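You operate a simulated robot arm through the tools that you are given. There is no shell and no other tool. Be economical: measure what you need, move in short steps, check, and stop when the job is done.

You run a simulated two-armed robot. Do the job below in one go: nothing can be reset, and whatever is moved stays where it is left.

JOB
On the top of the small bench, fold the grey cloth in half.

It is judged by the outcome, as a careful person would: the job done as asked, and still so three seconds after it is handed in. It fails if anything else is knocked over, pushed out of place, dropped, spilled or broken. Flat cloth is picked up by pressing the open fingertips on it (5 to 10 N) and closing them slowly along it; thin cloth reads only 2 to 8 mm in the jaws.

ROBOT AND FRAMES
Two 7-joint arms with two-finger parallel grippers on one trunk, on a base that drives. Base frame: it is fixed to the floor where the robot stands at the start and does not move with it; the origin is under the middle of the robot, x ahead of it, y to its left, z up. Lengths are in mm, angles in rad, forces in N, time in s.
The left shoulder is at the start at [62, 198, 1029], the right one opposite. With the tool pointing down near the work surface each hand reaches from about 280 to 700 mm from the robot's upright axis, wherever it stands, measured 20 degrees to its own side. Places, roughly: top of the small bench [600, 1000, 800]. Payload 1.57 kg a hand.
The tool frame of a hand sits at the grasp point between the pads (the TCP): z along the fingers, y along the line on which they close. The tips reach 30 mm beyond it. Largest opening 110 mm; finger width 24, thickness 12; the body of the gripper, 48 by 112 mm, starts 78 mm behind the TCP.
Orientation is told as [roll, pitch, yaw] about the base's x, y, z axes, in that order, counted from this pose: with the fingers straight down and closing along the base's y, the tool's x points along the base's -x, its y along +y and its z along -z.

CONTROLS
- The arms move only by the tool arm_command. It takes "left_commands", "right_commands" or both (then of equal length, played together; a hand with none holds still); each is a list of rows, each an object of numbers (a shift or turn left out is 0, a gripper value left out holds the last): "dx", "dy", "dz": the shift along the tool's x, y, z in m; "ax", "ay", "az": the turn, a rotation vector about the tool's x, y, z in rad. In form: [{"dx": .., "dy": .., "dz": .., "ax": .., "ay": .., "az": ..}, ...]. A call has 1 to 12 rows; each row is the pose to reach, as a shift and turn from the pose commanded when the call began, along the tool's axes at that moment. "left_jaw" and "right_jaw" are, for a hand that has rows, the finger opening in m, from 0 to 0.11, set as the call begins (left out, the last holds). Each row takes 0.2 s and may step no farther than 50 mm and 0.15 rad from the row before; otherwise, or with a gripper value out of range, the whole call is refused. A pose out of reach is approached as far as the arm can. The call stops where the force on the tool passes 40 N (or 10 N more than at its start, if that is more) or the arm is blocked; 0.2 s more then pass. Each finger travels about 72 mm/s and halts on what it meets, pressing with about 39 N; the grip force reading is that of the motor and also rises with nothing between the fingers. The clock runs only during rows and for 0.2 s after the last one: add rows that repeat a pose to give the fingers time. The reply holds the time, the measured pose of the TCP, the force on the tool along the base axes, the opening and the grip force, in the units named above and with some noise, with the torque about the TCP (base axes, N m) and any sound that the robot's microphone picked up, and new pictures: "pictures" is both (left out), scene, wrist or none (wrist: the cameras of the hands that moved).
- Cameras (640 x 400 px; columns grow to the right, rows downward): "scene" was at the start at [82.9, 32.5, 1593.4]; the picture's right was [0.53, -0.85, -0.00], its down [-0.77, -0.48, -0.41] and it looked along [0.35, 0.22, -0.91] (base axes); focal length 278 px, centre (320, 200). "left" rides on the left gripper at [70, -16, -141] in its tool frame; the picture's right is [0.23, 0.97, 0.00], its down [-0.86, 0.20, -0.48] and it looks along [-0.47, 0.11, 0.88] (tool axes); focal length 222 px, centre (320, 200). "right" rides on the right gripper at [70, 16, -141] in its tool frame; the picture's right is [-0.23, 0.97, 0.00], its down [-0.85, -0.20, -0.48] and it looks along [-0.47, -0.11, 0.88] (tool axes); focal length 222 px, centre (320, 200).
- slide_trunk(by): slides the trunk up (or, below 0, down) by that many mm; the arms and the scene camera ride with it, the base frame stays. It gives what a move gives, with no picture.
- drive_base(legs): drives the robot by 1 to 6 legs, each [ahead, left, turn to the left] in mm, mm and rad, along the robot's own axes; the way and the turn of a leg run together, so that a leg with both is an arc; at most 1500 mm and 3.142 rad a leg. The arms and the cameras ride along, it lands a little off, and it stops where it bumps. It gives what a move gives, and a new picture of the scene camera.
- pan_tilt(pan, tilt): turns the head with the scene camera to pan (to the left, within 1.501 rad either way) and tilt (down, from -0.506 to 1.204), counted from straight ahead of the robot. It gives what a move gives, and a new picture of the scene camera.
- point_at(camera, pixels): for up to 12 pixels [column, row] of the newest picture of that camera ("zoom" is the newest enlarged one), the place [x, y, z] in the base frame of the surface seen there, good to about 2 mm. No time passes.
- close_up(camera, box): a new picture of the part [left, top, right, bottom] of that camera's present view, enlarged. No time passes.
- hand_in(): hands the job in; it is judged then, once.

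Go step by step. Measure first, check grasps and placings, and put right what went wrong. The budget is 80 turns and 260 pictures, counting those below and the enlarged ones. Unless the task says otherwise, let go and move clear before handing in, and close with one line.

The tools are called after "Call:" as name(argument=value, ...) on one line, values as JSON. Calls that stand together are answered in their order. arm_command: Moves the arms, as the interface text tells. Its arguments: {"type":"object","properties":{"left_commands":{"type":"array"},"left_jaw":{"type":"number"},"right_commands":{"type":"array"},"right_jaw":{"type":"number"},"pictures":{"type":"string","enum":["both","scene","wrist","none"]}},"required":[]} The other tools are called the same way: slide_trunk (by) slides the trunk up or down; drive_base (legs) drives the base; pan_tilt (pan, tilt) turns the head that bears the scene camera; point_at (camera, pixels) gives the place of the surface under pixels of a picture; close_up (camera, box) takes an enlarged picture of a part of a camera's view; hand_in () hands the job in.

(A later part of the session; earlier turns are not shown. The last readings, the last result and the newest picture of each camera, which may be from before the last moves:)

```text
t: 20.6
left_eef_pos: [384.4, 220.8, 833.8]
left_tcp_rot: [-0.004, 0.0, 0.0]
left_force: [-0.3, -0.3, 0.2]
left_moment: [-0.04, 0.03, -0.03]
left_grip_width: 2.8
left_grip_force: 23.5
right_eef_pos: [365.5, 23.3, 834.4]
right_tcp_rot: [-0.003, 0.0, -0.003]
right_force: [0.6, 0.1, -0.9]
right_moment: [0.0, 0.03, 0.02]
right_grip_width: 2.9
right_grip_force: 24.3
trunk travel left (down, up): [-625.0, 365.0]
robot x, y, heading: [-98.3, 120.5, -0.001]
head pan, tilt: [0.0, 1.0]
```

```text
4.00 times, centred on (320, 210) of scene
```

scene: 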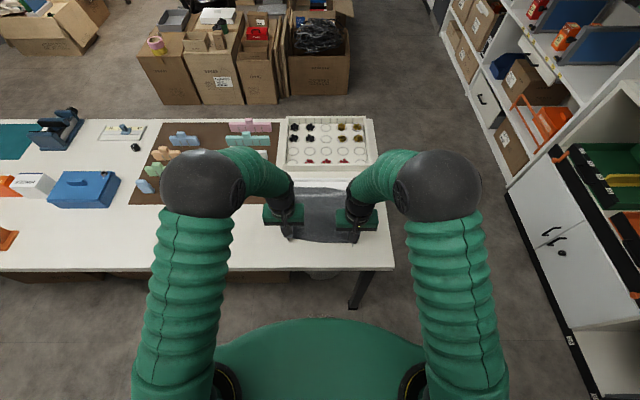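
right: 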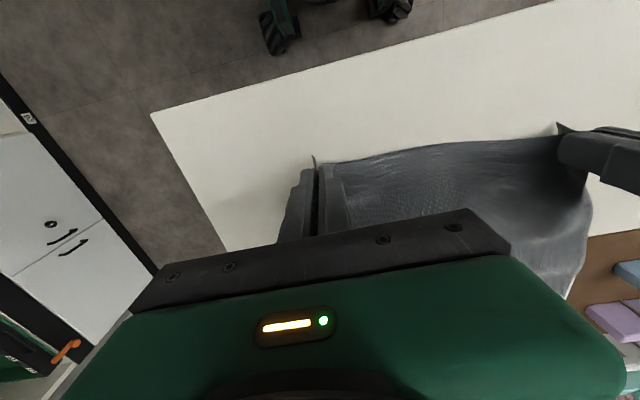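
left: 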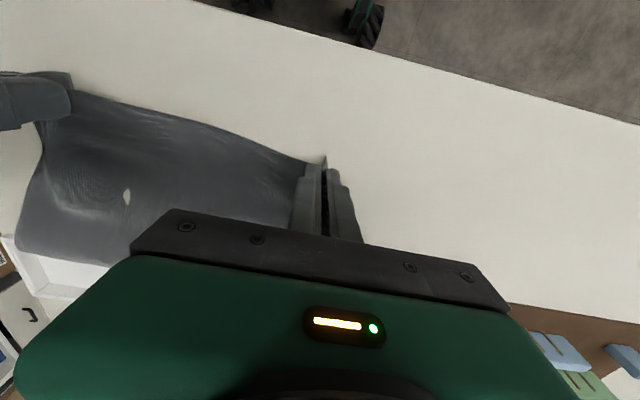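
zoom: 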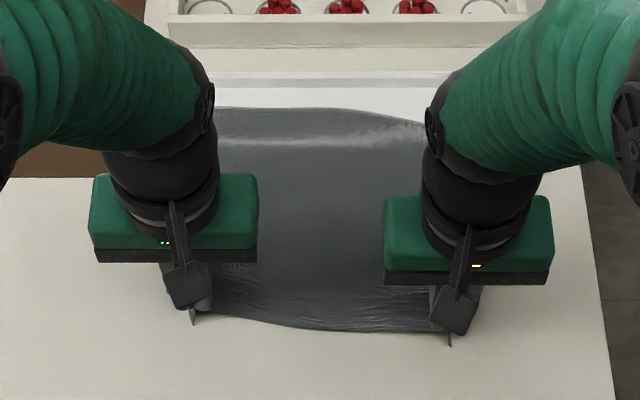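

Both corners hold, lifted clear. Now I'll draw the cloth back off the tray, a bit more on the left to square it up, slowly and slightly raised.

Call:
arm_command(left_commands=[{"dz": -0.012, "dx": 0.0}, {"dz": -0.025, "dx": 0.008}, {"dz": -0.025, "dx": 0.018}, {"dz": -0.025, "dx": 0.028}, {"dz": -0.025, "dx": 0.038}, {"dz": -0.025, "dx": 0.048}, {"dz": -0.025, "dx": 0.058}, {"dz": -0.025, "dx": 0.068}, {"dz": -0.025, "dx": 0.078}, {"dz": -0.025, "dx": 0.088}, {"dz": -0.025, "dx": 0.094}, {"dz": -0.025, "dx": 0.094}], right_commands=[{"dz": -0.012, "dx": 0.0}, {"dz": -0.025, "dx": 0.006}, {"dz": -0.025, "dx": 0.014}, {"dz": -0.025, "dx": 0.022}, {"dz": -0.025, "dx": 0.03}, {"dz": -0.025, "dx": 0.038}, {"dz": -0.025, "dx": 0.046}, {"dz": -0.025, "dx": 0.054}, {"dz": -0.025, "dx": 0.062}, {"dz": -0.025, "dx": 0.07}, {"dz": -0.025, "dx": 0.074}, {"dz": -0.025, "dx": 0.074}], pictures="both")

Call:
close_up(camera="scene", box=[240, 140, 400, 280])

```text
t: 23.2
left_eef_pos: [288.4, 222.5, 860.5]
left_tcp_rot: [-0.004, -0.001, -0.003]
left_force: [-0.3, 0.0, 0.2]
left_moment: [0.03, -0.02, -0.02]
left_grip_width: 2.7
left_grip_force: 24.5
right_eef_pos: [290.2, 24.3, 859.5]
right_tcp_rot: [-0.003, 0.002, -0.004]
right_force: [-0.1, -0.3, 0.5]
right_moment: [-0.01, -0.01, 0.01]
right_grip_width: 2.6
right_grip_force: 24.1
trunk travel left (down, up): [-625.0, 365.0]
robot x, y, heading: [-96.8, 125.3, -0.004]
head pan, tilt: [0.0, 1.0]
```

scene: 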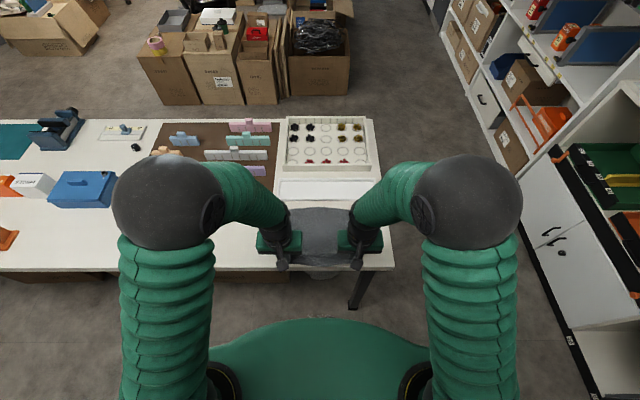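
right: 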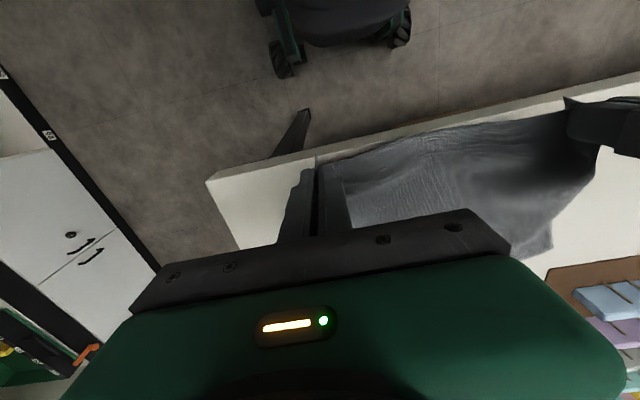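
left: 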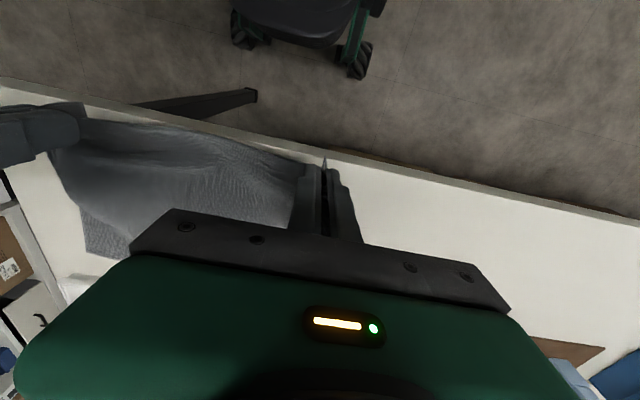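

```text
2.86 times, centred on (320, 210) of scene
```

zoom: 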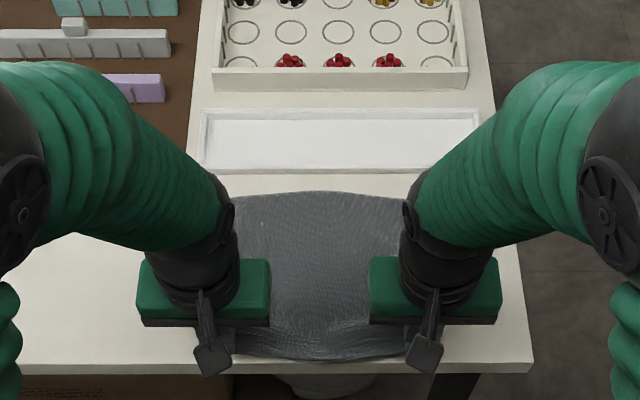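

The cloth is fully off the white tray, and the tray appears undisturbed. I'll measure the far edge and the tray.

Call:
point_at(camera="zoom", pixels=[[240, 199], [270, 193], [320, 193], [360, 196], [400, 202], [320, 260], [320, 330], [300, 356], [206, 112], [478, 112], [474, 165], [203, 165]])

Call:
close_up(camera="left", box=[0, 80, 340, 300])

```text
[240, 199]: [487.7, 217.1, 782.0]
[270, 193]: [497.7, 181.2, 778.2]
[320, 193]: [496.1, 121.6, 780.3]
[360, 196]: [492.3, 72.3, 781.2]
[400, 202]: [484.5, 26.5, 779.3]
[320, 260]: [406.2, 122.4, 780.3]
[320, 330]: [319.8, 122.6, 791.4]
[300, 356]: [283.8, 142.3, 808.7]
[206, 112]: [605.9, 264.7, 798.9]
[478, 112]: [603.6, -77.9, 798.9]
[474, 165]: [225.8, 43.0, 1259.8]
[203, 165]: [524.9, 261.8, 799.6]
```

```text
1.82 times, centred on (170, 190) of left
```

zoom: 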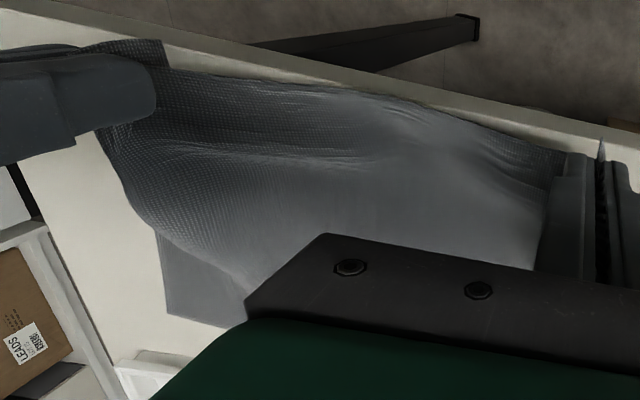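

The far edge lies at x ≈ 490 and is still flat. The tray is at its old place, within measuring error. Now I'll swing the held edge up and over toward x ≈ 488 in a slow arc.

Call:
arm_command(left_commands=[{"dx": 0, "dz": -0.015}, {"dx": -0.01, "dz": -0.03}, {"dx": -0.03, "dz": -0.042}, {"dx": -0.05, "dz": -0.05}, {"dx": -0.075, "dz": -0.055}, {"dx": -0.1, "dz": -0.054}, {"dx": -0.125, "dz": -0.046}, {"dx": -0.148, "dz": -0.032}, {"dx": -0.168, "dz": -0.014}, {"dx": -0.184, "dz": 0.005}, {"dx": -0.194, "dz": 0.018}, {"dx": -0.194, "dz": 0.018}], right_commands=[{"dx": 0, "dz": -0.015}, {"dx": -0.01, "dz": -0.03}, {"dx": -0.03, "dz": -0.042}, {"dx": -0.05, "dz": -0.05}, {"dx": -0.075, "dz": -0.055}, {"dx": -0.1, "dz": -0.054}, {"dx": -0.125, "dz": -0.046}, {"dx": -0.148, "dz": -0.032}, {"dx": -0.168, "dz": -0.014}, {"dx": -0.184, "dz": 0.005}, {"dx": -0.194, "dz": 0.018}, {"dx": -0.194, "dz": 0.018}], pictures="both")

Call:
close_up(camera="scene", box=[240, 140, 400, 280])

```text
t: 25.8
left_eef_pos: [483.1, 222.2, 842.4]
left_tcp_rot: [-0.004, -0.001, -0.004]
left_force: [0.2, 0.8, 0.0]
left_moment: [0.05, 0.01, 0.01]
left_grip_width: 2.7
left_grip_force: 24.2
right_eef_pos: [483.9, 24.5, 842.7]
right_tcp_rot: [-0.004, -0.001, -0.001]
right_force: [0.0, 0.4, 0.4]
right_moment: [0.0, -0.05, -0.01]
right_grip_width: 2.7
right_grip_force: 23.7
trunk travel left (down, up): [-625.0, 365.0]
robot x, y, heading: [-99.3, 124.4, 0.001]
head pan, tilt: [0.0, 1.0]
```

scene: 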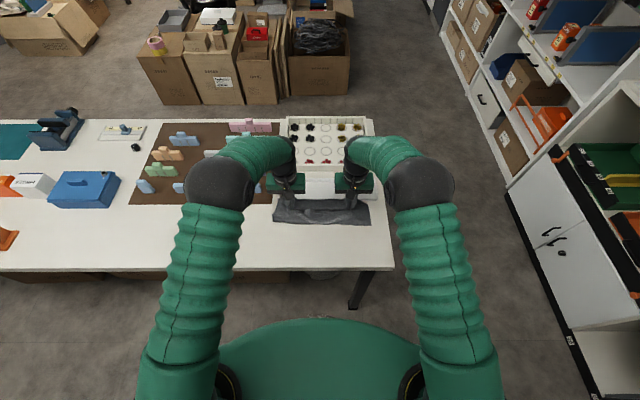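
right: 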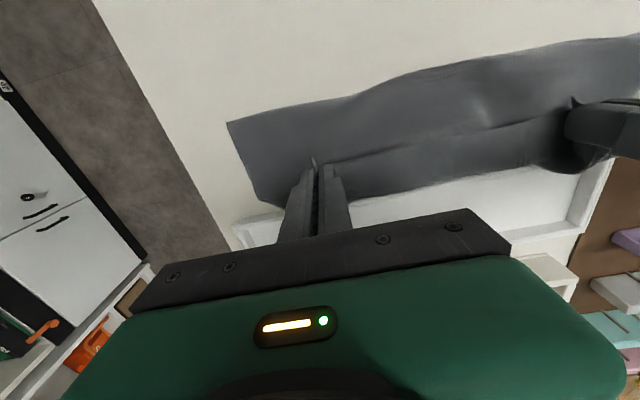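
left: 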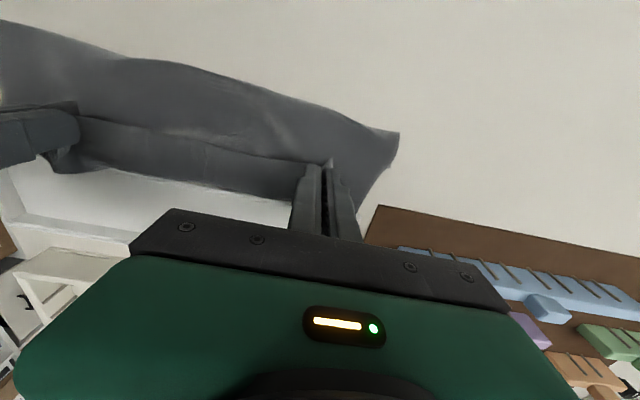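

```text
2.86 times, centred on (320, 210) of scene
```

zoom: 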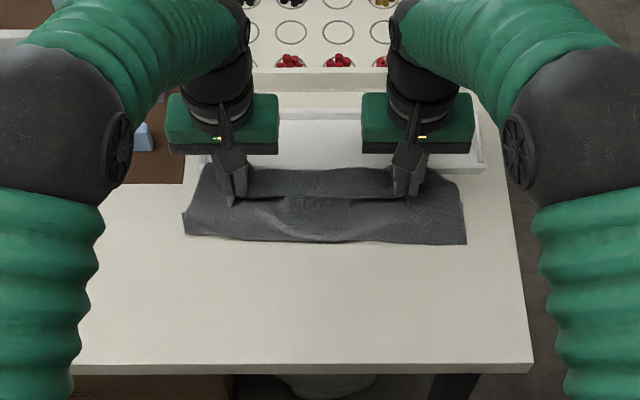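

The fold is carried over, and the crease faces the robot around zoom (320,242). I'll measure the layers before lowering.

Call:
point_at(camera="zoom", pixels=[[310, 171], [310, 185], [310, 197], [310, 205], [310, 225], [310, 241], [187, 212], [187, 235], [465, 243], [450, 185], [215, 168], [430, 168]])

Call:
close_up(camera="right", box=[220, 30, 640, 270])

```text
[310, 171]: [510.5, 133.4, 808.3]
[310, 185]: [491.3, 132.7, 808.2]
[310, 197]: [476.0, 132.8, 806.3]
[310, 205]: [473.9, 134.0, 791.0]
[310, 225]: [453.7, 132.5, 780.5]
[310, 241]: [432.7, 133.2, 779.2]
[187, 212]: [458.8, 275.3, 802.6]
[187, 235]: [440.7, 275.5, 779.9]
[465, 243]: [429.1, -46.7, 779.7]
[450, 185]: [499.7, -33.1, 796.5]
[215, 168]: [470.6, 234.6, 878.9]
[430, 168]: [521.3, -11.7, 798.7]
```

```text
1.52 times, centred on (430, 150) of right
```

zoom: 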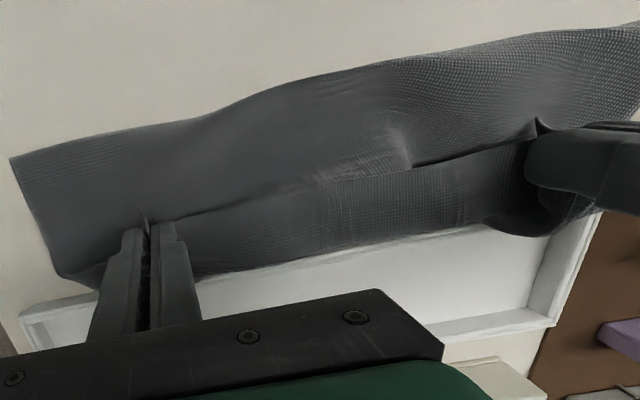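

The held hem kept its original orientation, so it lies hem-toward-robot at x 474 and the cloth loops forward past it to x 511. I'll raise it again, move back, and tilt the hands so the fingers point back toward me, letting the cloth hang straight under the pinch.

Call:
arm_command(left_commands=[{"dz": -0.025}, {"dz": -0.05, "dx": 0.015}, {"dz": -0.07, "dx": 0.035}, {"dz": -0.08, "dx": 0.055}, {"dz": -0.085, "dx": 0.07}, {"dz": -0.085, "dx": 0.07, "ay": 0.14}, {"dz": -0.085, "dx": 0.07, "ay": 0.28}, {"dz": -0.085, "dx": 0.07, "ay": 0.42}, {"dz": -0.085, "dx": 0.07, "ay": 0.56}, {"dz": -0.085, "dx": 0.07, "ay": 0.7}, {"dz": -0.085, "dx": 0.07, "ay": 0.7}], right_commands=[{"dz": -0.025}, {"dz": -0.05, "dx": 0.015}, {"dz": -0.07, "dx": 0.035}, {"dz": -0.08, "dx": 0.055}, {"dz": -0.085, "dx": 0.07}, {"dz": -0.085, "dx": 0.07, "ay": 0.14}, {"dz": -0.085, "dx": 0.07, "ay": 0.28}, {"dz": -0.085, "dx": 0.07, "ay": 0.42}, {"dz": -0.085, "dx": 0.07, "ay": 0.56}, {"dz": -0.085, "dx": 0.07, "ay": 0.7}, {"dz": -0.085, "dx": 0.07, "ay": 0.7}], pictures="both")

Call:
close_up(camera="scene", box=[240, 140, 400, 280])

```text
t: 28.2
left_eef_pos: [413.1, 221.8, 928.2]
left_tcp_rot: [-0.005, 0.697, -0.007]
left_force: [-0.6, 0.4, 1.0]
left_moment: [-0.01, -0.02, -0.02]
left_grip_width: 2.9
left_grip_force: 23.8
right_eef_pos: [413.9, 25.2, 929.1]
right_tcp_rot: [-0.005, 0.7, -0.006]
right_force: [-1.0, -0.5, -0.4]
right_moment: [-0.07, 0.02, 0.0]
right_grip_width: 2.6
right_grip_force: 24.2
trunk travel left (down, up): [-625.0, 365.0]
robot x, y, heading: [-100.9, 127.4, -0.002]
head pan, tilt: [0.0, 1.0]
```

scene: 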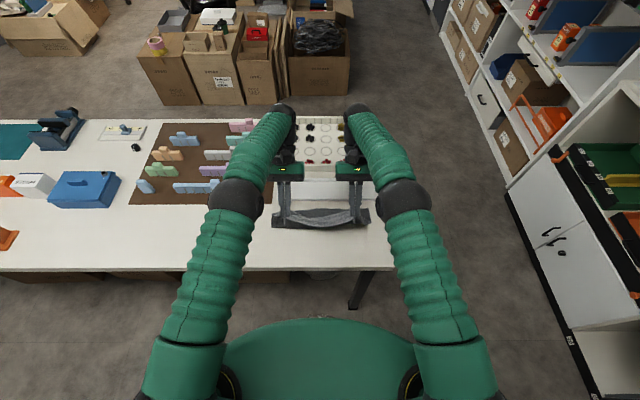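
right: 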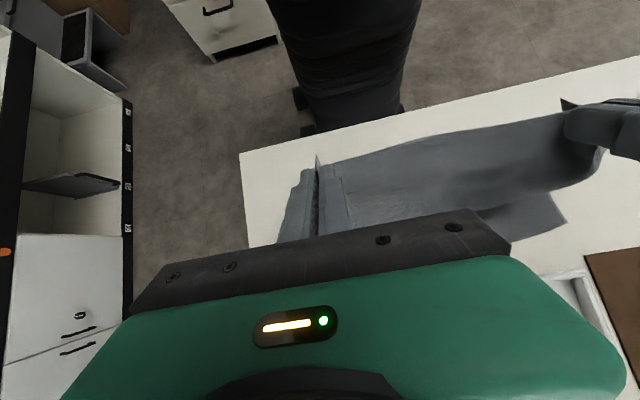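
left: 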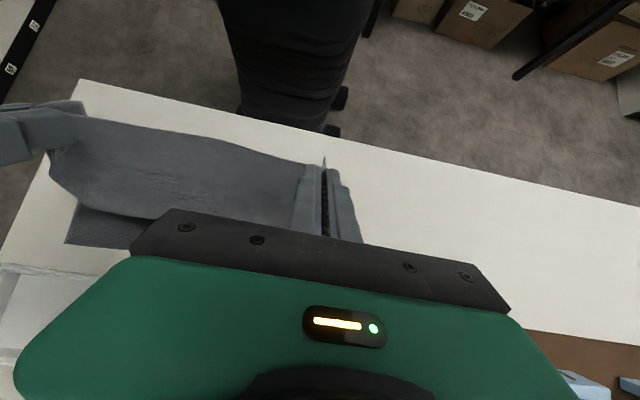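

```text
2.86 times, centred on (320, 210) of scene
```

zoom: 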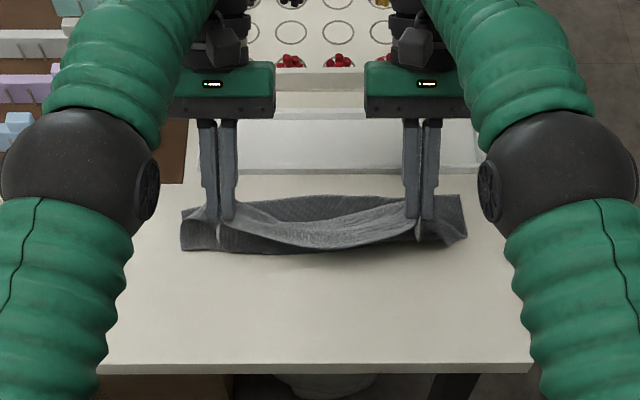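

The tilt works. I'll measure where the lower layers lie now.

Call:
point_at(camera="zoom", pixels=[[320, 195], [270, 200], [370, 196], [320, 205], [320, 225], [320, 243], [184, 212], [183, 248], [462, 240], [460, 197], [300, 252], [200, 230]])

Call:
close_up(camera="left", box=[0, 80, 360, 300])

```text
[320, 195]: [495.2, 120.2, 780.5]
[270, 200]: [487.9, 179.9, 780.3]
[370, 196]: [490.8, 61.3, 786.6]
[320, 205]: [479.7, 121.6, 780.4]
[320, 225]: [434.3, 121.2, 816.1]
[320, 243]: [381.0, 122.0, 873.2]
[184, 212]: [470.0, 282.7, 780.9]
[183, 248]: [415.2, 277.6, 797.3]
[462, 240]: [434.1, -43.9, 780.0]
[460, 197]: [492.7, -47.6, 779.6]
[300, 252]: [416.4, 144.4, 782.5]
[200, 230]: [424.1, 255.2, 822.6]
```

```text
1.78 times, centred on (180, 190) of left
```

zoom: 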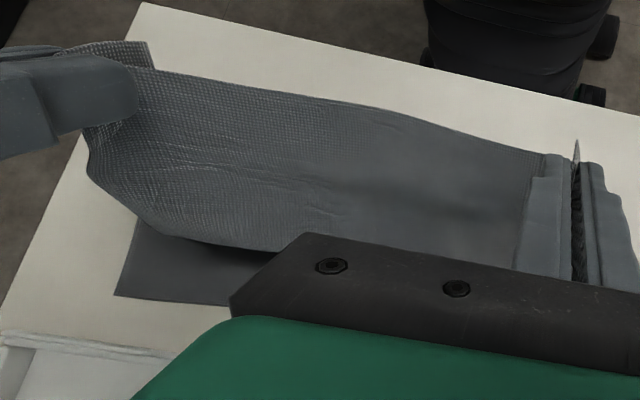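

The far edge is still flat at x ≈ 493 and the hem hangs correctly. I'll lay it back down robot-ward, then arc forward with more tilt, stopping partway to check.

Call:
arm_command(left_commands=[{"dx": 0.005, "dz": 0.017, "ay": 0.04}, {"dx": 0.01, "dz": 0.033, "ay": 0.08}, {"dx": 0.015, "dz": 0.05, "ay": 0.12}, {"dx": 0.02, "dz": 0.067, "ay": 0.16}, {"dx": 0.025, "dz": 0.084, "ay": 0.2}, {"dx": 0.0145, "dz": 0.0527, "ay": 0.2}, {"dx": 0.0047, "dz": 0.0379, "ay": 0.2}, {"dx": -0.0078, "dz": 0.0248, "ay": 0.2}, {"dx": -0.0215, "dz": 0.0146, "ay": 0.2}, {"dx": -0.0378, "dz": 0.0061, "ay": 0.2}, {"dx": -0.0574, "dz": 0.0014, "ay": 0.2}, {"dx": -0.0775, "dz": -0.0011, "ay": 0.2}], right_commands=[{"dx": 0.005, "dz": 0.017, "ay": 0.04}, {"dx": 0.01, "dz": 0.033, "ay": 0.08}, {"dx": 0.015, "dz": 0.05, "ay": 0.12}, {"dx": 0.02, "dz": 0.067, "ay": 0.16}, {"dx": 0.025, "dz": 0.084, "ay": 0.2}, {"dx": 0.0145, "dz": 0.0527, "ay": 0.2}, {"dx": 0.0047, "dz": 0.0379, "ay": 0.2}, {"dx": -0.0078, "dz": 0.0248, "ay": 0.2}, {"dx": -0.0215, "dz": 0.0146, "ay": 0.2}, {"dx": -0.0378, "dz": 0.0061, "ay": 0.2}, {"dx": -0.0574, "dz": 0.0014, "ay": 0.2}, {"dx": -0.0775, "dz": -0.0011, "ay": 0.2}], pictures="both")

Call:
close_up(camera="scene", box=[240, 140, 400, 280])

```text
t: 30.8
left_eef_pos: [369.1, 221.7, 897.2]
left_tcp_rot: [-0.005, 0.9, -0.007]
left_force: [0.5, 0.1, -0.1]
left_moment: [0.02, 0.02, -0.01]
left_grip_width: 2.7
left_grip_force: 24.3
left hand out of reach, approached as far as the arm can: row 7, 8, 9, 10, 11, 12
right_eef_pos: [369.9, 25.2, 896.9]
right_tcp_rot: [-0.006, 0.901, -0.009]
right_force: [-1.0, 0.1, -0.8]
right_moment: [-0.03, 0.01, 0.01]
right_grip_width: 2.7
right_grip_force: 23.9
right hand out of reach, approached as far as the arm can: row 7, 8, 9, 10, 11, 12
trunk travel left (down, up): [-625.0, 365.0]
robot x, y, heading: [-99.6, 123.6, 0.001]
head pan, tilt: [0.0, 1.0]
```

scene: 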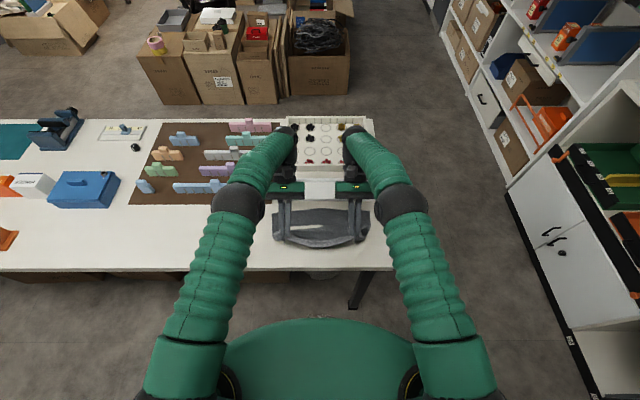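
right: 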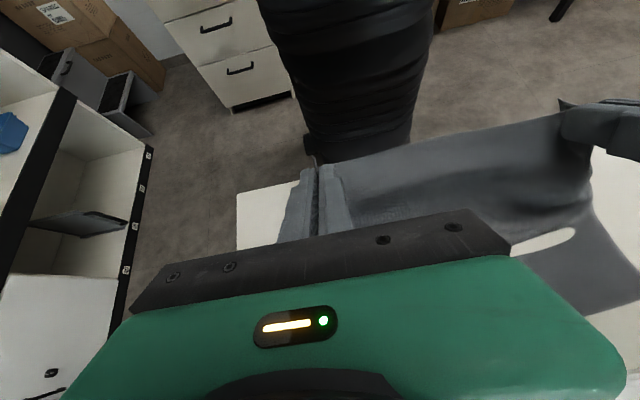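
left: 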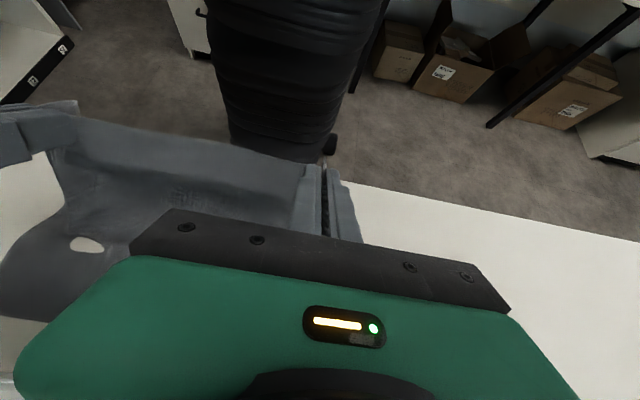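

```text
2.86 times, centred on (320, 210) of scene
```

zoom: 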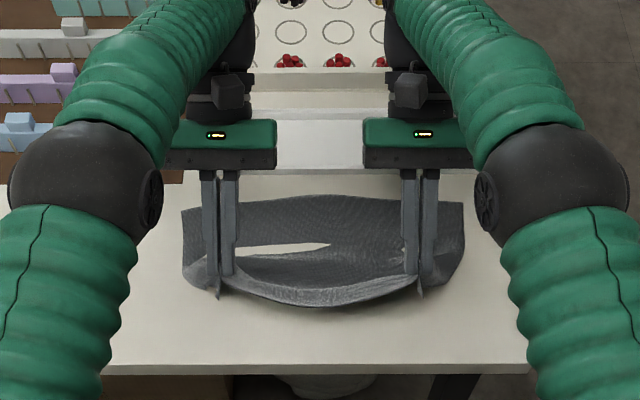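

The arms reach their limit with this tilt, so I'll move the base forward to carry the hands over. First I'll check my front clearance to the bench edge (x 286).

Call:
point_at(camera="scene", pixels=[[315, 322], [315, 330], [360, 325], [270, 325], [320, 271], [320, 300], [322, 276]])

Call:
point_at(camera="zoom", pixels=[[320, 196], [320, 285], [320, 303], [280, 250], [340, 77], [340, 68], [340, 62], [184, 212], [462, 240], [190, 275], [455, 280], [310, 255]])

```text
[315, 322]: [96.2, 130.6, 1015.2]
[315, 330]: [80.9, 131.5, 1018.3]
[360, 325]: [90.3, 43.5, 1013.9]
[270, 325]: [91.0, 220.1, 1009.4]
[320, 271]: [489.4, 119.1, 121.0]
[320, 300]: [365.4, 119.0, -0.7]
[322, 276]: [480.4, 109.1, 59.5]
```

```text
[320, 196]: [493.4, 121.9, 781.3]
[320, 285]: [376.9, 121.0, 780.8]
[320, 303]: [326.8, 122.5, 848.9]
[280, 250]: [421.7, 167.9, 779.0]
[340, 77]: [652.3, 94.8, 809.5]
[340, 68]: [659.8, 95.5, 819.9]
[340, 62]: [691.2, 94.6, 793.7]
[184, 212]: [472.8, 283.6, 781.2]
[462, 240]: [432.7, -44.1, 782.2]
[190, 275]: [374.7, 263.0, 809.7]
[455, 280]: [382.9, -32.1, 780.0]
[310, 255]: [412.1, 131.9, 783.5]
```

There is ample clearance (trunk front at x 96). The lower half lies flat from x ≈ 377 to 493, just as wanted. I'll drive forward 90 mm to carry the hem over.

Call:
drive_base(legs=[[90, 0, 0]])

Call:
close_up(camera="scene", box=[220, 160, 420, 320])

```text
t: 31.9
left_eef_pos: [458.0, 220.3, 897.0]
left_tcp_rot: [-0.005, 0.898, -0.008]
left_force: [0.2, 0.6, -0.5]
left_moment: [0.01, 0.04, 0.0]
left_grip_width: 3.0
left_grip_force: 24.0
right_eef_pos: [460.1, 25.3, 896.9]
right_tcp_rot: [-0.005, 0.901, -0.01]
right_force: [-0.1, -0.4, 0.6]
right_moment: [-0.02, 0.06, 0.0]
right_grip_width: 2.8
right_grip_force: 24.1
trunk travel left (down, up): [-625.0, 365.0]
robot x, y, heading: [-11.2, 120.5, -0.001]
head pan, tilt: [0.0, 1.0]
```

scene: 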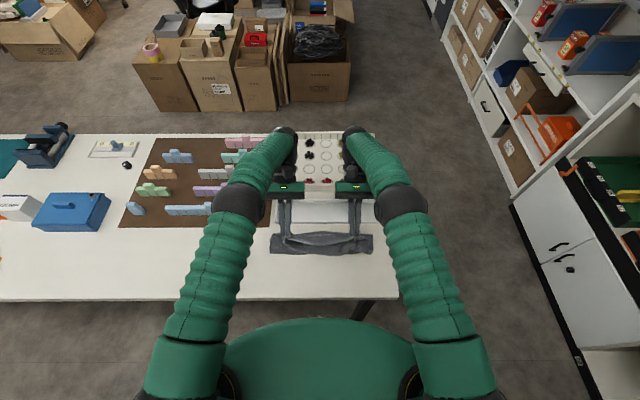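

```text
2.50 times, centred on (320, 240) of scene
```

zoom: 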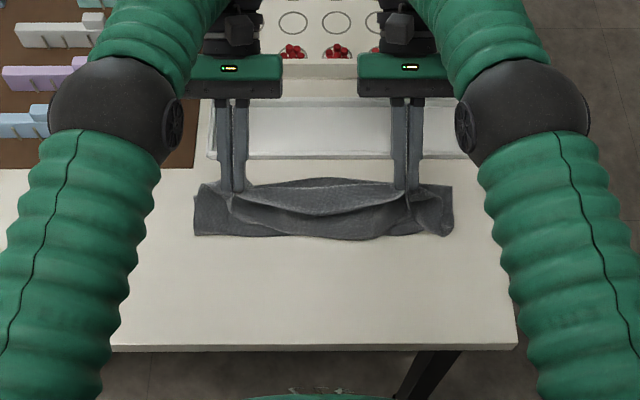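

Call:
point_at(camera="zoom", pixels=[[320, 180], [320, 190], [320, 205], [320, 215], [320, 236], [200, 233], [200, 190], [445, 232], [449, 190], [270, 235], [380, 235]])

```text
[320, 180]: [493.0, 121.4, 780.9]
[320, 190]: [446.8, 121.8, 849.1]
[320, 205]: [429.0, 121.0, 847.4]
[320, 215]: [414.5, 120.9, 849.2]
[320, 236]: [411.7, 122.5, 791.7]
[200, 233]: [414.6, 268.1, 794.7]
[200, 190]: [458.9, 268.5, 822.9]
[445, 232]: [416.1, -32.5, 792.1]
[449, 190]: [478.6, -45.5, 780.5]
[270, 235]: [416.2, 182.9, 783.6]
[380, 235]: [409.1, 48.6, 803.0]
```

The far edge is still at x 493, and the crease faces me at x ≈ 410. The earlier rows went past reach, so I'll test with one tiny row to see what pose the arm treats as commanded.

Call:
arm_command(left_commands=[{"dx": -0.003}], right_commands=[{"dx": -0.003}], pictures="none")

```text
t: 32.3
left_eef_pos: [459.1, 221.3, 895.7]
left_tcp_rot: [-0.009, 0.897, -0.01]
left_force: [-0.1, -1.1, 0.3]
left_moment: [0.01, -0.02, 0.0]
left_grip_width: 2.8
left_grip_force: 23.7
right_eef_pos: [459.6, 25.0, 894.6]
right_tcp_rot: [-0.005, 0.898, -0.009]
right_force: [-0.3, -1.1, 0.2]
right_moment: [-0.03, -0.04, 0.02]
right_grip_width: 2.6
right_grip_force: 23.8
trunk travel left (down, up): [-625.0, 365.0]
robot x, y, heading: [-10.6, 122.4, 0.003]
head pan, tilt: [0.0, 1.0]
```

Commands are relative to the actual pose. I'll lower the hands about 48 mm.

Call:
arm_command(left_commands=[{"dx": -0.01, "dz": 0.006}, {"dx": -0.02, "dz": 0.013}, {"dx": -0.03, "dz": 0.02}, {"dx": -0.038, "dz": 0.029}, {"dx": -0.038, "dz": 0.029}], right_commands=[{"dx": -0.01, "dz": 0.006}, {"dx": -0.02, "dz": 0.013}, {"dx": -0.03, "dz": 0.02}, {"dx": -0.038, "dz": 0.029}, {"dx": -0.038, "dz": 0.029}], pictures="none")

Call:
close_up(camera="scene", box=[220, 160, 420, 320])

```text
t: 33.5
left_eef_pos: [461.1, 221.4, 845.0]
left_tcp_rot: [-0.004, 0.898, -0.008]
left_force: [-0.1, 0.0, 0.0]
left_moment: [0.06, -0.04, 0.03]
left_grip_width: 2.7
left_grip_force: 24.1
right_eef_pos: [461.0, 24.7, 847.3]
right_tcp_rot: [-0.005, 0.895, -0.009]
right_force: [-0.7, 0.0, 0.4]
right_moment: [-0.03, -0.03, -0.01]
right_grip_width: 2.8
right_grip_force: 23.9
trunk travel left (down, up): [-625.0, 365.0]
robot x, y, heading: [-5.9, 124.3, -0.004]
head pan, tilt: [0.0, 1.0]
```

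```text
2.50 times, centred on (320, 240) of scene
```

zoom: 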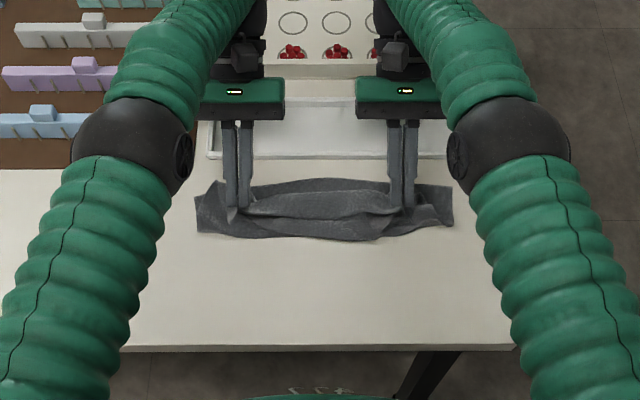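

The hem is low now, with tips at about x 437, z 826. I'll drive another 55 mm forward to bring it over the far edge.

Call:
drive_base(legs=[[55, 0, 0]])

Call:
close_up(camera="scene", box=[220, 180, 420, 340])

Call:
point_at(camera="zoom", pixels=[[320, 160], [320, 180], [320, 200], [320, 220], [320, 235], [320, 245], [200, 230], [450, 230]])

```text
t: 34.4
left_eef_pos: [508.0, 214.7, 846.4]
left_tcp_rot: [-0.003, 0.899, -0.016]
left_force: [0.4, -0.2, -0.4]
left_moment: [0.08, 0.06, -0.07]
left_grip_width: 2.6
left_grip_force: 23.6
right_eef_pos: [508.8, 17.9, 849.1]
right_tcp_rot: [-0.003, 0.898, -0.013]
right_force: [0.3, -1.2, -0.3]
right_moment: [0.01, 0.08, -0.08]
right_grip_width: 2.8
right_grip_force: 24.3
trunk travel left (down, up): [-625.0, 365.0]
robot x, y, heading: [37.2, 122.1, -0.01]
head pan, tilt: [0.0, 1.0]
```

scene: 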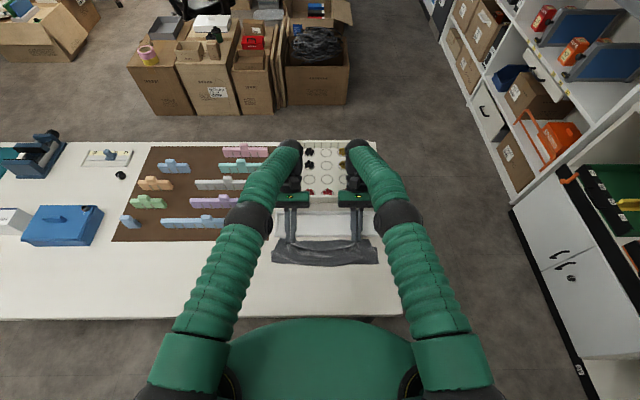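

```text
2.50 times, centred on (320, 260) of scene
```

zoom: 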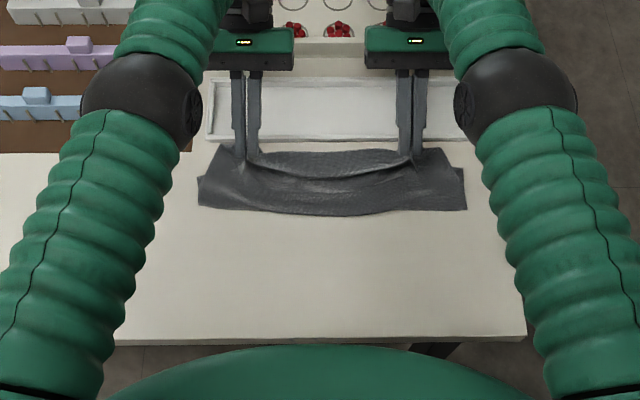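

```text
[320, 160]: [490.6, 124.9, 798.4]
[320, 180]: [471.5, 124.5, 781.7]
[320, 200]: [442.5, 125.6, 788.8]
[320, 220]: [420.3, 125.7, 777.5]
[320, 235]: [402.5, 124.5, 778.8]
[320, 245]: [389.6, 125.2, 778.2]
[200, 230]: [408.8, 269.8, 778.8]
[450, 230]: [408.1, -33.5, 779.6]
```

Call:
close_up(camera="right", box=[160, 40, 640, 300])

Call:
close_up(camera="scene", box=[270, 220, 390, 280])

Call:
point_at(camera="zoom", pixels=[[280, 75], [280, 90], [280, 105], [280, 118], [280, 130], [280, 145], [280, 160], [280, 180], [280, 200], [280, 220]])

```text
1.33 times, centred on (400, 170) of right
```

zoom: 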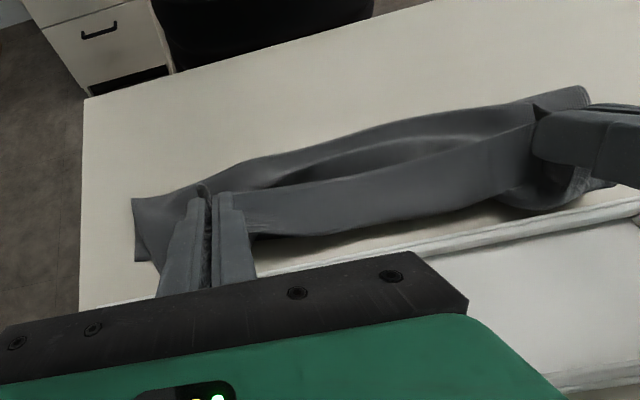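

```text
5.33 times, centred on (330, 250) of scene
```

zoom: 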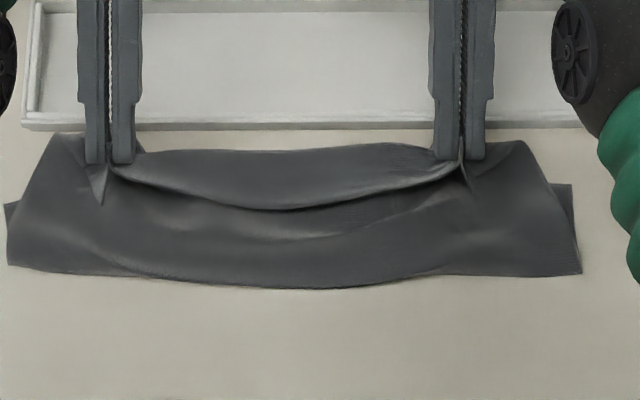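

```text
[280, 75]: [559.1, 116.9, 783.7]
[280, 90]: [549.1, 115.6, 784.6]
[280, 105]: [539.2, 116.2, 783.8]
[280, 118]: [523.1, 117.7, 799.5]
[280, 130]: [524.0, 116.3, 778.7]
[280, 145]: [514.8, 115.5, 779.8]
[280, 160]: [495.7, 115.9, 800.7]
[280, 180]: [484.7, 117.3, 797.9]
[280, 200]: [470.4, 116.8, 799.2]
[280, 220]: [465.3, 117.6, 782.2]
```

The hem still curls back toward me (edge at x 470, ridge at x 500), because this direction lets the wrists turn too little. Folding the far edge toward me lets the wrists rotate the right way, so I'll lay this edge back down first: lift slightly and drive back.

Call:
arm_command(left_commands=[{"dx": 0.012, "dz": -0.009}, {"dx": 0.024, "dz": -0.018}], right_commands=[{"dx": 0.012, "dz": -0.009}, {"dx": 0.024, "dz": -0.018}], pictures="none")

Call:
drive_base(legs=[[-150, 0, 0.01]])

Call:
close_up(camera="scene", box=[230, 150, 410, 290])

```text
t: 35.0
left_eef_pos: [504.0, 211.2, 876.0]
left_tcp_rot: [0.006, 0.899, -0.008]
left_force: [-0.6, 1.2, -0.2]
left_moment: [-0.02, 0.02, -0.01]
left_grip_width: 2.5
left_grip_force: 24.1
right_eef_pos: [504.7, 13.8, 876.5]
right_tcp_rot: [0.006, 0.896, -0.009]
right_force: [0.0, 0.1, -1.6]
right_moment: [-0.03, 0.07, 0.0]
right_grip_width: 2.5
right_grip_force: 24.0
trunk travel left (down, up): [-625.0, 365.0]
robot x, y, heading: [37.4, 122.7, -0.01]
head pan, tilt: [0.0, 1.0]
```

```text
t: 36.4
left_eef_pos: [356.9, 209.8, 876.9]
left_tcp_rot: [0.015, 0.897, 0.013]
left_force: [-1.3, 0.0, 0.2]
left_moment: [0.01, -0.03, -0.01]
left_grip_width: 2.5
left_grip_force: 23.8
right_eef_pos: [360.1, 14.2, 874.7]
right_tcp_rot: [0.015, 0.896, 0.01]
right_force: [-0.1, -0.2, 0.3]
right_moment: [-0.05, -0.02, 0.01]
right_grip_width: 2.5
right_grip_force: 24.2
trunk travel left (down, up): [-625.0, 365.0]
robot x, y, heading: [-112.9, 123.5, -0.005]
head pan, tilt: [0.0, 1.0]
```

scene: 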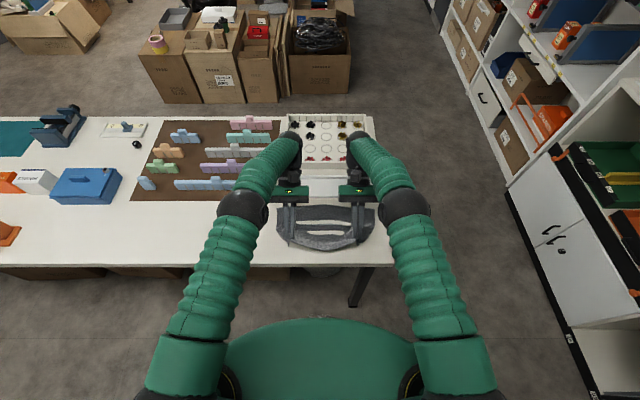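

```text
2.86 times, centred on (320, 220) of scene
```

zoom: 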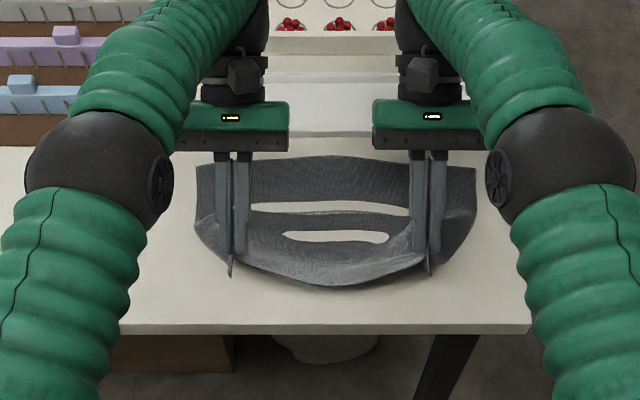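

The cloth is unfolding properly. I'll rotate the hands back upright while lowering the near edge to the table at x ≈ 290.

Call:
arm_command(left_commands=[{"dx": 0, "dz": 0.0128, "ay": -0.1286}, {"dx": -0.001, "dz": 0.0255, "ay": -0.257}, {"dx": -0.001, "dz": 0.038, "ay": -0.386}, {"dx": -0.002, "dz": 0.051, "ay": -0.514}, {"dx": -0.002, "dz": 0.064, "ay": -0.643}, {"dx": -0.003, "dz": 0.077, "ay": -0.771}, {"dx": -0.003, "dz": 0.088, "ay": -0.898}, {"dx": -0.003, "dz": 0.088, "ay": -0.898}], right_commands=[{"dx": 0, "dz": 0.0128, "ay": -0.1286}, {"dx": -0.001, "dz": 0.0255, "ay": -0.257}, {"dx": -0.001, "dz": 0.038, "ay": -0.386}, {"dx": -0.002, "dz": 0.051, "ay": -0.514}, {"dx": -0.002, "dz": 0.064, "ay": -0.643}, {"dx": -0.003, "dz": 0.077, "ay": -0.771}, {"dx": -0.003, "dz": 0.088, "ay": -0.898}, {"dx": -0.003, "dz": 0.088, "ay": -0.898}], pictures="both")

Call:
close_up(camera="scene", box=[230, 150, 410, 290])

Call:
point_at(camera="zoom", pixels=[[320, 158], [270, 158], [380, 162], [200, 168], [473, 170], [320, 200], [320, 240], [320, 280], [320, 300]])

```text
t: 38.2
left_eef_pos: [286.8, 210.7, 818.5]
left_tcp_rot: [0.009, -0.005, 0.0]
left_force: [0.3, 0.4, 0.7]
left_moment: [0.01, 0.0, 0.02]
left_grip_width: 2.7
left_grip_force: 24.3
right_eef_pos: [291.3, 16.5, 818.9]
right_tcp_rot: [0.008, -0.004, -0.001]
right_force: [0.5, 0.4, -0.2]
right_moment: [-0.02, 0.0, 0.03]
right_grip_width: 2.7
right_grip_force: 23.7
trunk travel left (down, up): [-625.0, 365.0]
robot x, y, heading: [-115.7, 121.3, -0.001]
head pan, tilt: [0.0, 1.0]
```

scene: 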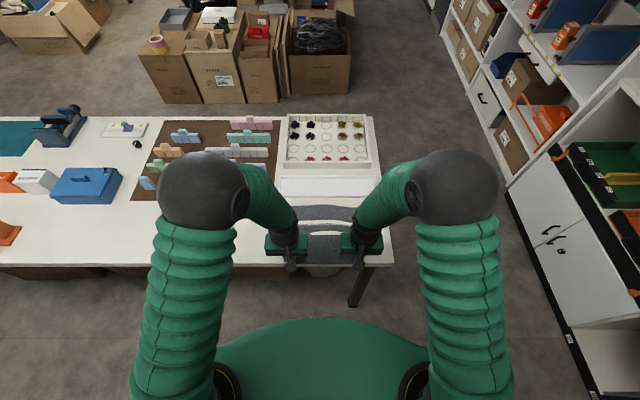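
right: 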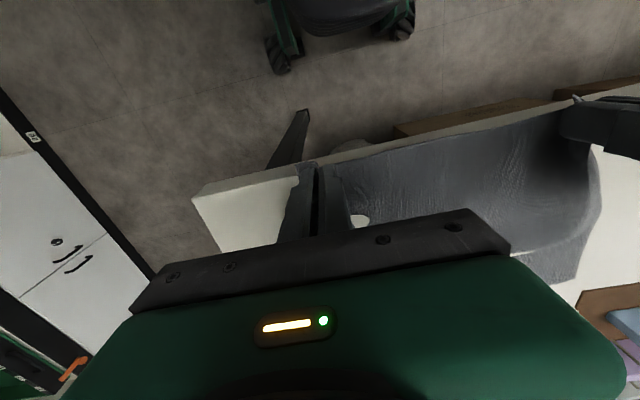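
left: 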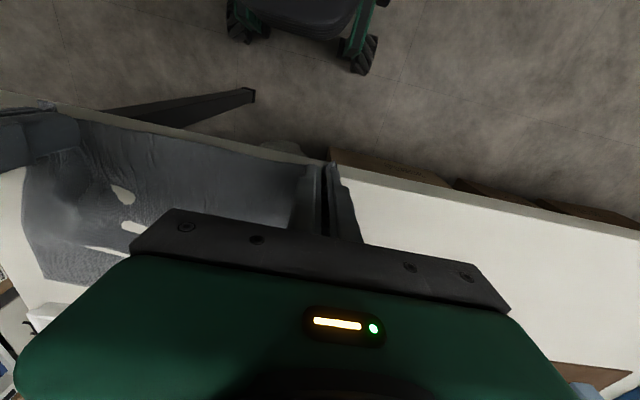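

```text
2.86 times, centred on (320, 220) of scene
```

zoom: 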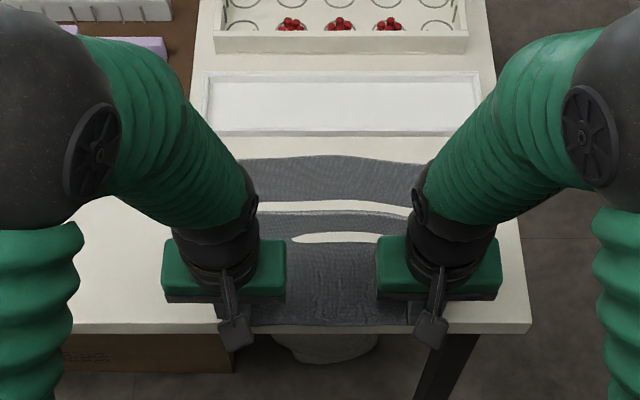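

```text
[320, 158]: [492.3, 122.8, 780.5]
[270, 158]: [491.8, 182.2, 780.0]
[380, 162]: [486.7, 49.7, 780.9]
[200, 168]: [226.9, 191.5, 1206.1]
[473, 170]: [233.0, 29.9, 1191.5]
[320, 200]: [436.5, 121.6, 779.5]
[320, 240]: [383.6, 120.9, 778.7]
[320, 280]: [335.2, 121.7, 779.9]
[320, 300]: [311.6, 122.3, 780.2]
```

The near edge is down near the table edge. I'll release, opening the jaws so the gathers spread, then lift away for a look.

Call:
arm_command(left_commands=[{"dz": 0.004}, {"dz": 0.005}, {"dz": 0.005}, {"dz": 0.005}, {"dz": 0.005}], right_commands=[{"dz": 0.004}, {"dz": 0.005}, {"dz": 0.005}, {"dz": 0.005}, {"dz": 0.005}], left_jaw=0.06, right_jaw=0.06, pictures="none")

Call:
arm_command(left_commands=[{"dz": -0.03}, {"dz": -0.07}, {"dz": -0.1, "dy": 0.04}, {"dz": -0.1, "dy": 0.09}, {"dz": -0.1, "dy": 0.14}, {"dz": -0.1, "dy": 0.18}], right_commands=[{"dz": -0.03}, {"dz": -0.07}, {"dz": -0.1, "dy": -0.04}, {"dz": -0.1, "dy": -0.09}, {"dz": -0.1, "dy": -0.14}, {"dz": -0.1, "dy": -0.18}], pictures="scene")

Call:
close_up(camera="scene", box=[230, 150, 410, 290])

```text
t: 39.4
left_eef_pos: [287.2, 210.8, 813.8]
left_tcp_rot: [0.01, -0.003, 0.001]
left_force: [0.0, 0.5, -0.2]
left_moment: [0.01, 0.01, 0.0]
left_grip_width: 59.9
left_grip_force: 0.0
right_eef_pos: [290.1, 14.4, 814.2]
right_tcp_rot: [0.01, -0.004, -0.002]
right_force: [0.3, 0.2, 0.1]
right_moment: [-0.02, -0.01, 0.0]
right_grip_width: 60.0
right_grip_force: 0.0
trunk travel left (down, up): [-625.0, 365.0]
robot x, y, heading: [-112.2, 122.8, 0.002]
head pan, tilt: [0.0, 1.0]
```

```text
t: 40.8
left_eef_pos: [286.9, 392.1, 917.9]
left_tcp_rot: [0.007, -0.004, 0.001]
left_force: [-0.4, 0.3, -0.6]
left_moment: [0.01, -0.02, -0.04]
left_grip_width: 60.1
left_grip_force: 0.1
right_eef_pos: [287.4, -165.6, 913.6]
right_tcp_rot: [0.01, -0.005, 0.001]
right_force: [-0.4, 0.4, 0.1]
right_moment: [0.03, 0.0, 0.01]
right_grip_width: 60.0
right_grip_force: 0.1
trunk travel left (down, up): [-625.0, 365.0]
robot x, y, heading: [-113.5, 121.7, 0.006]
head pan, tilt: [0.0, 1.0]
```

scene: 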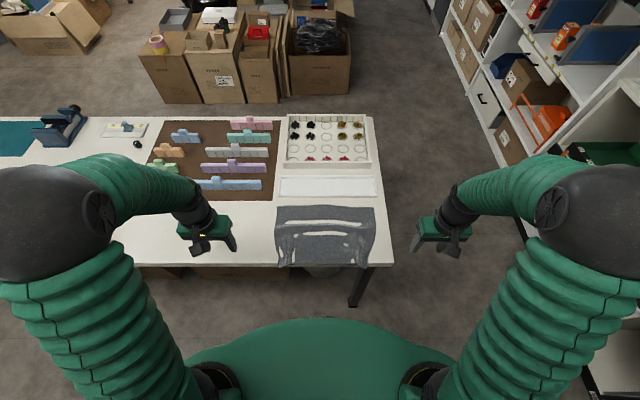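

```text
2.86 times, centred on (320, 220) of scene
```

zoom: 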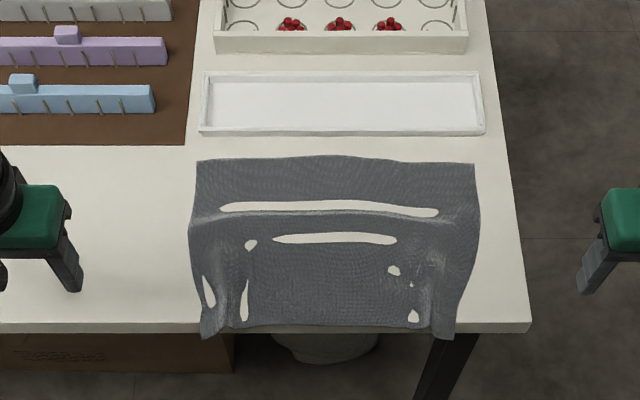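

The cloth is nearly flat again, with its near edge at the bench edge and its far edge clear of the tray. I'll measure its corners.

Call:
point_at(camera="zoom", pixels=[[199, 166], [240, 160], [320, 159], [390, 163], [430, 166], [471, 170], [203, 333], [450, 334], [320, 326], [189, 222], [478, 210], [320, 218]])

```text
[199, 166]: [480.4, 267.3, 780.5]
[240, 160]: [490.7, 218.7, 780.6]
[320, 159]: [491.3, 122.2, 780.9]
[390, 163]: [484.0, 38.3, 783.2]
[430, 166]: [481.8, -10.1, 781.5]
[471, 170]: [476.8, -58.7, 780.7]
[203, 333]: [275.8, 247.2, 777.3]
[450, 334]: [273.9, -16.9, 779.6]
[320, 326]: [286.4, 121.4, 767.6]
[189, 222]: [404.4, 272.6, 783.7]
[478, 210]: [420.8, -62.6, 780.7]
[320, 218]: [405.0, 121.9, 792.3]
```

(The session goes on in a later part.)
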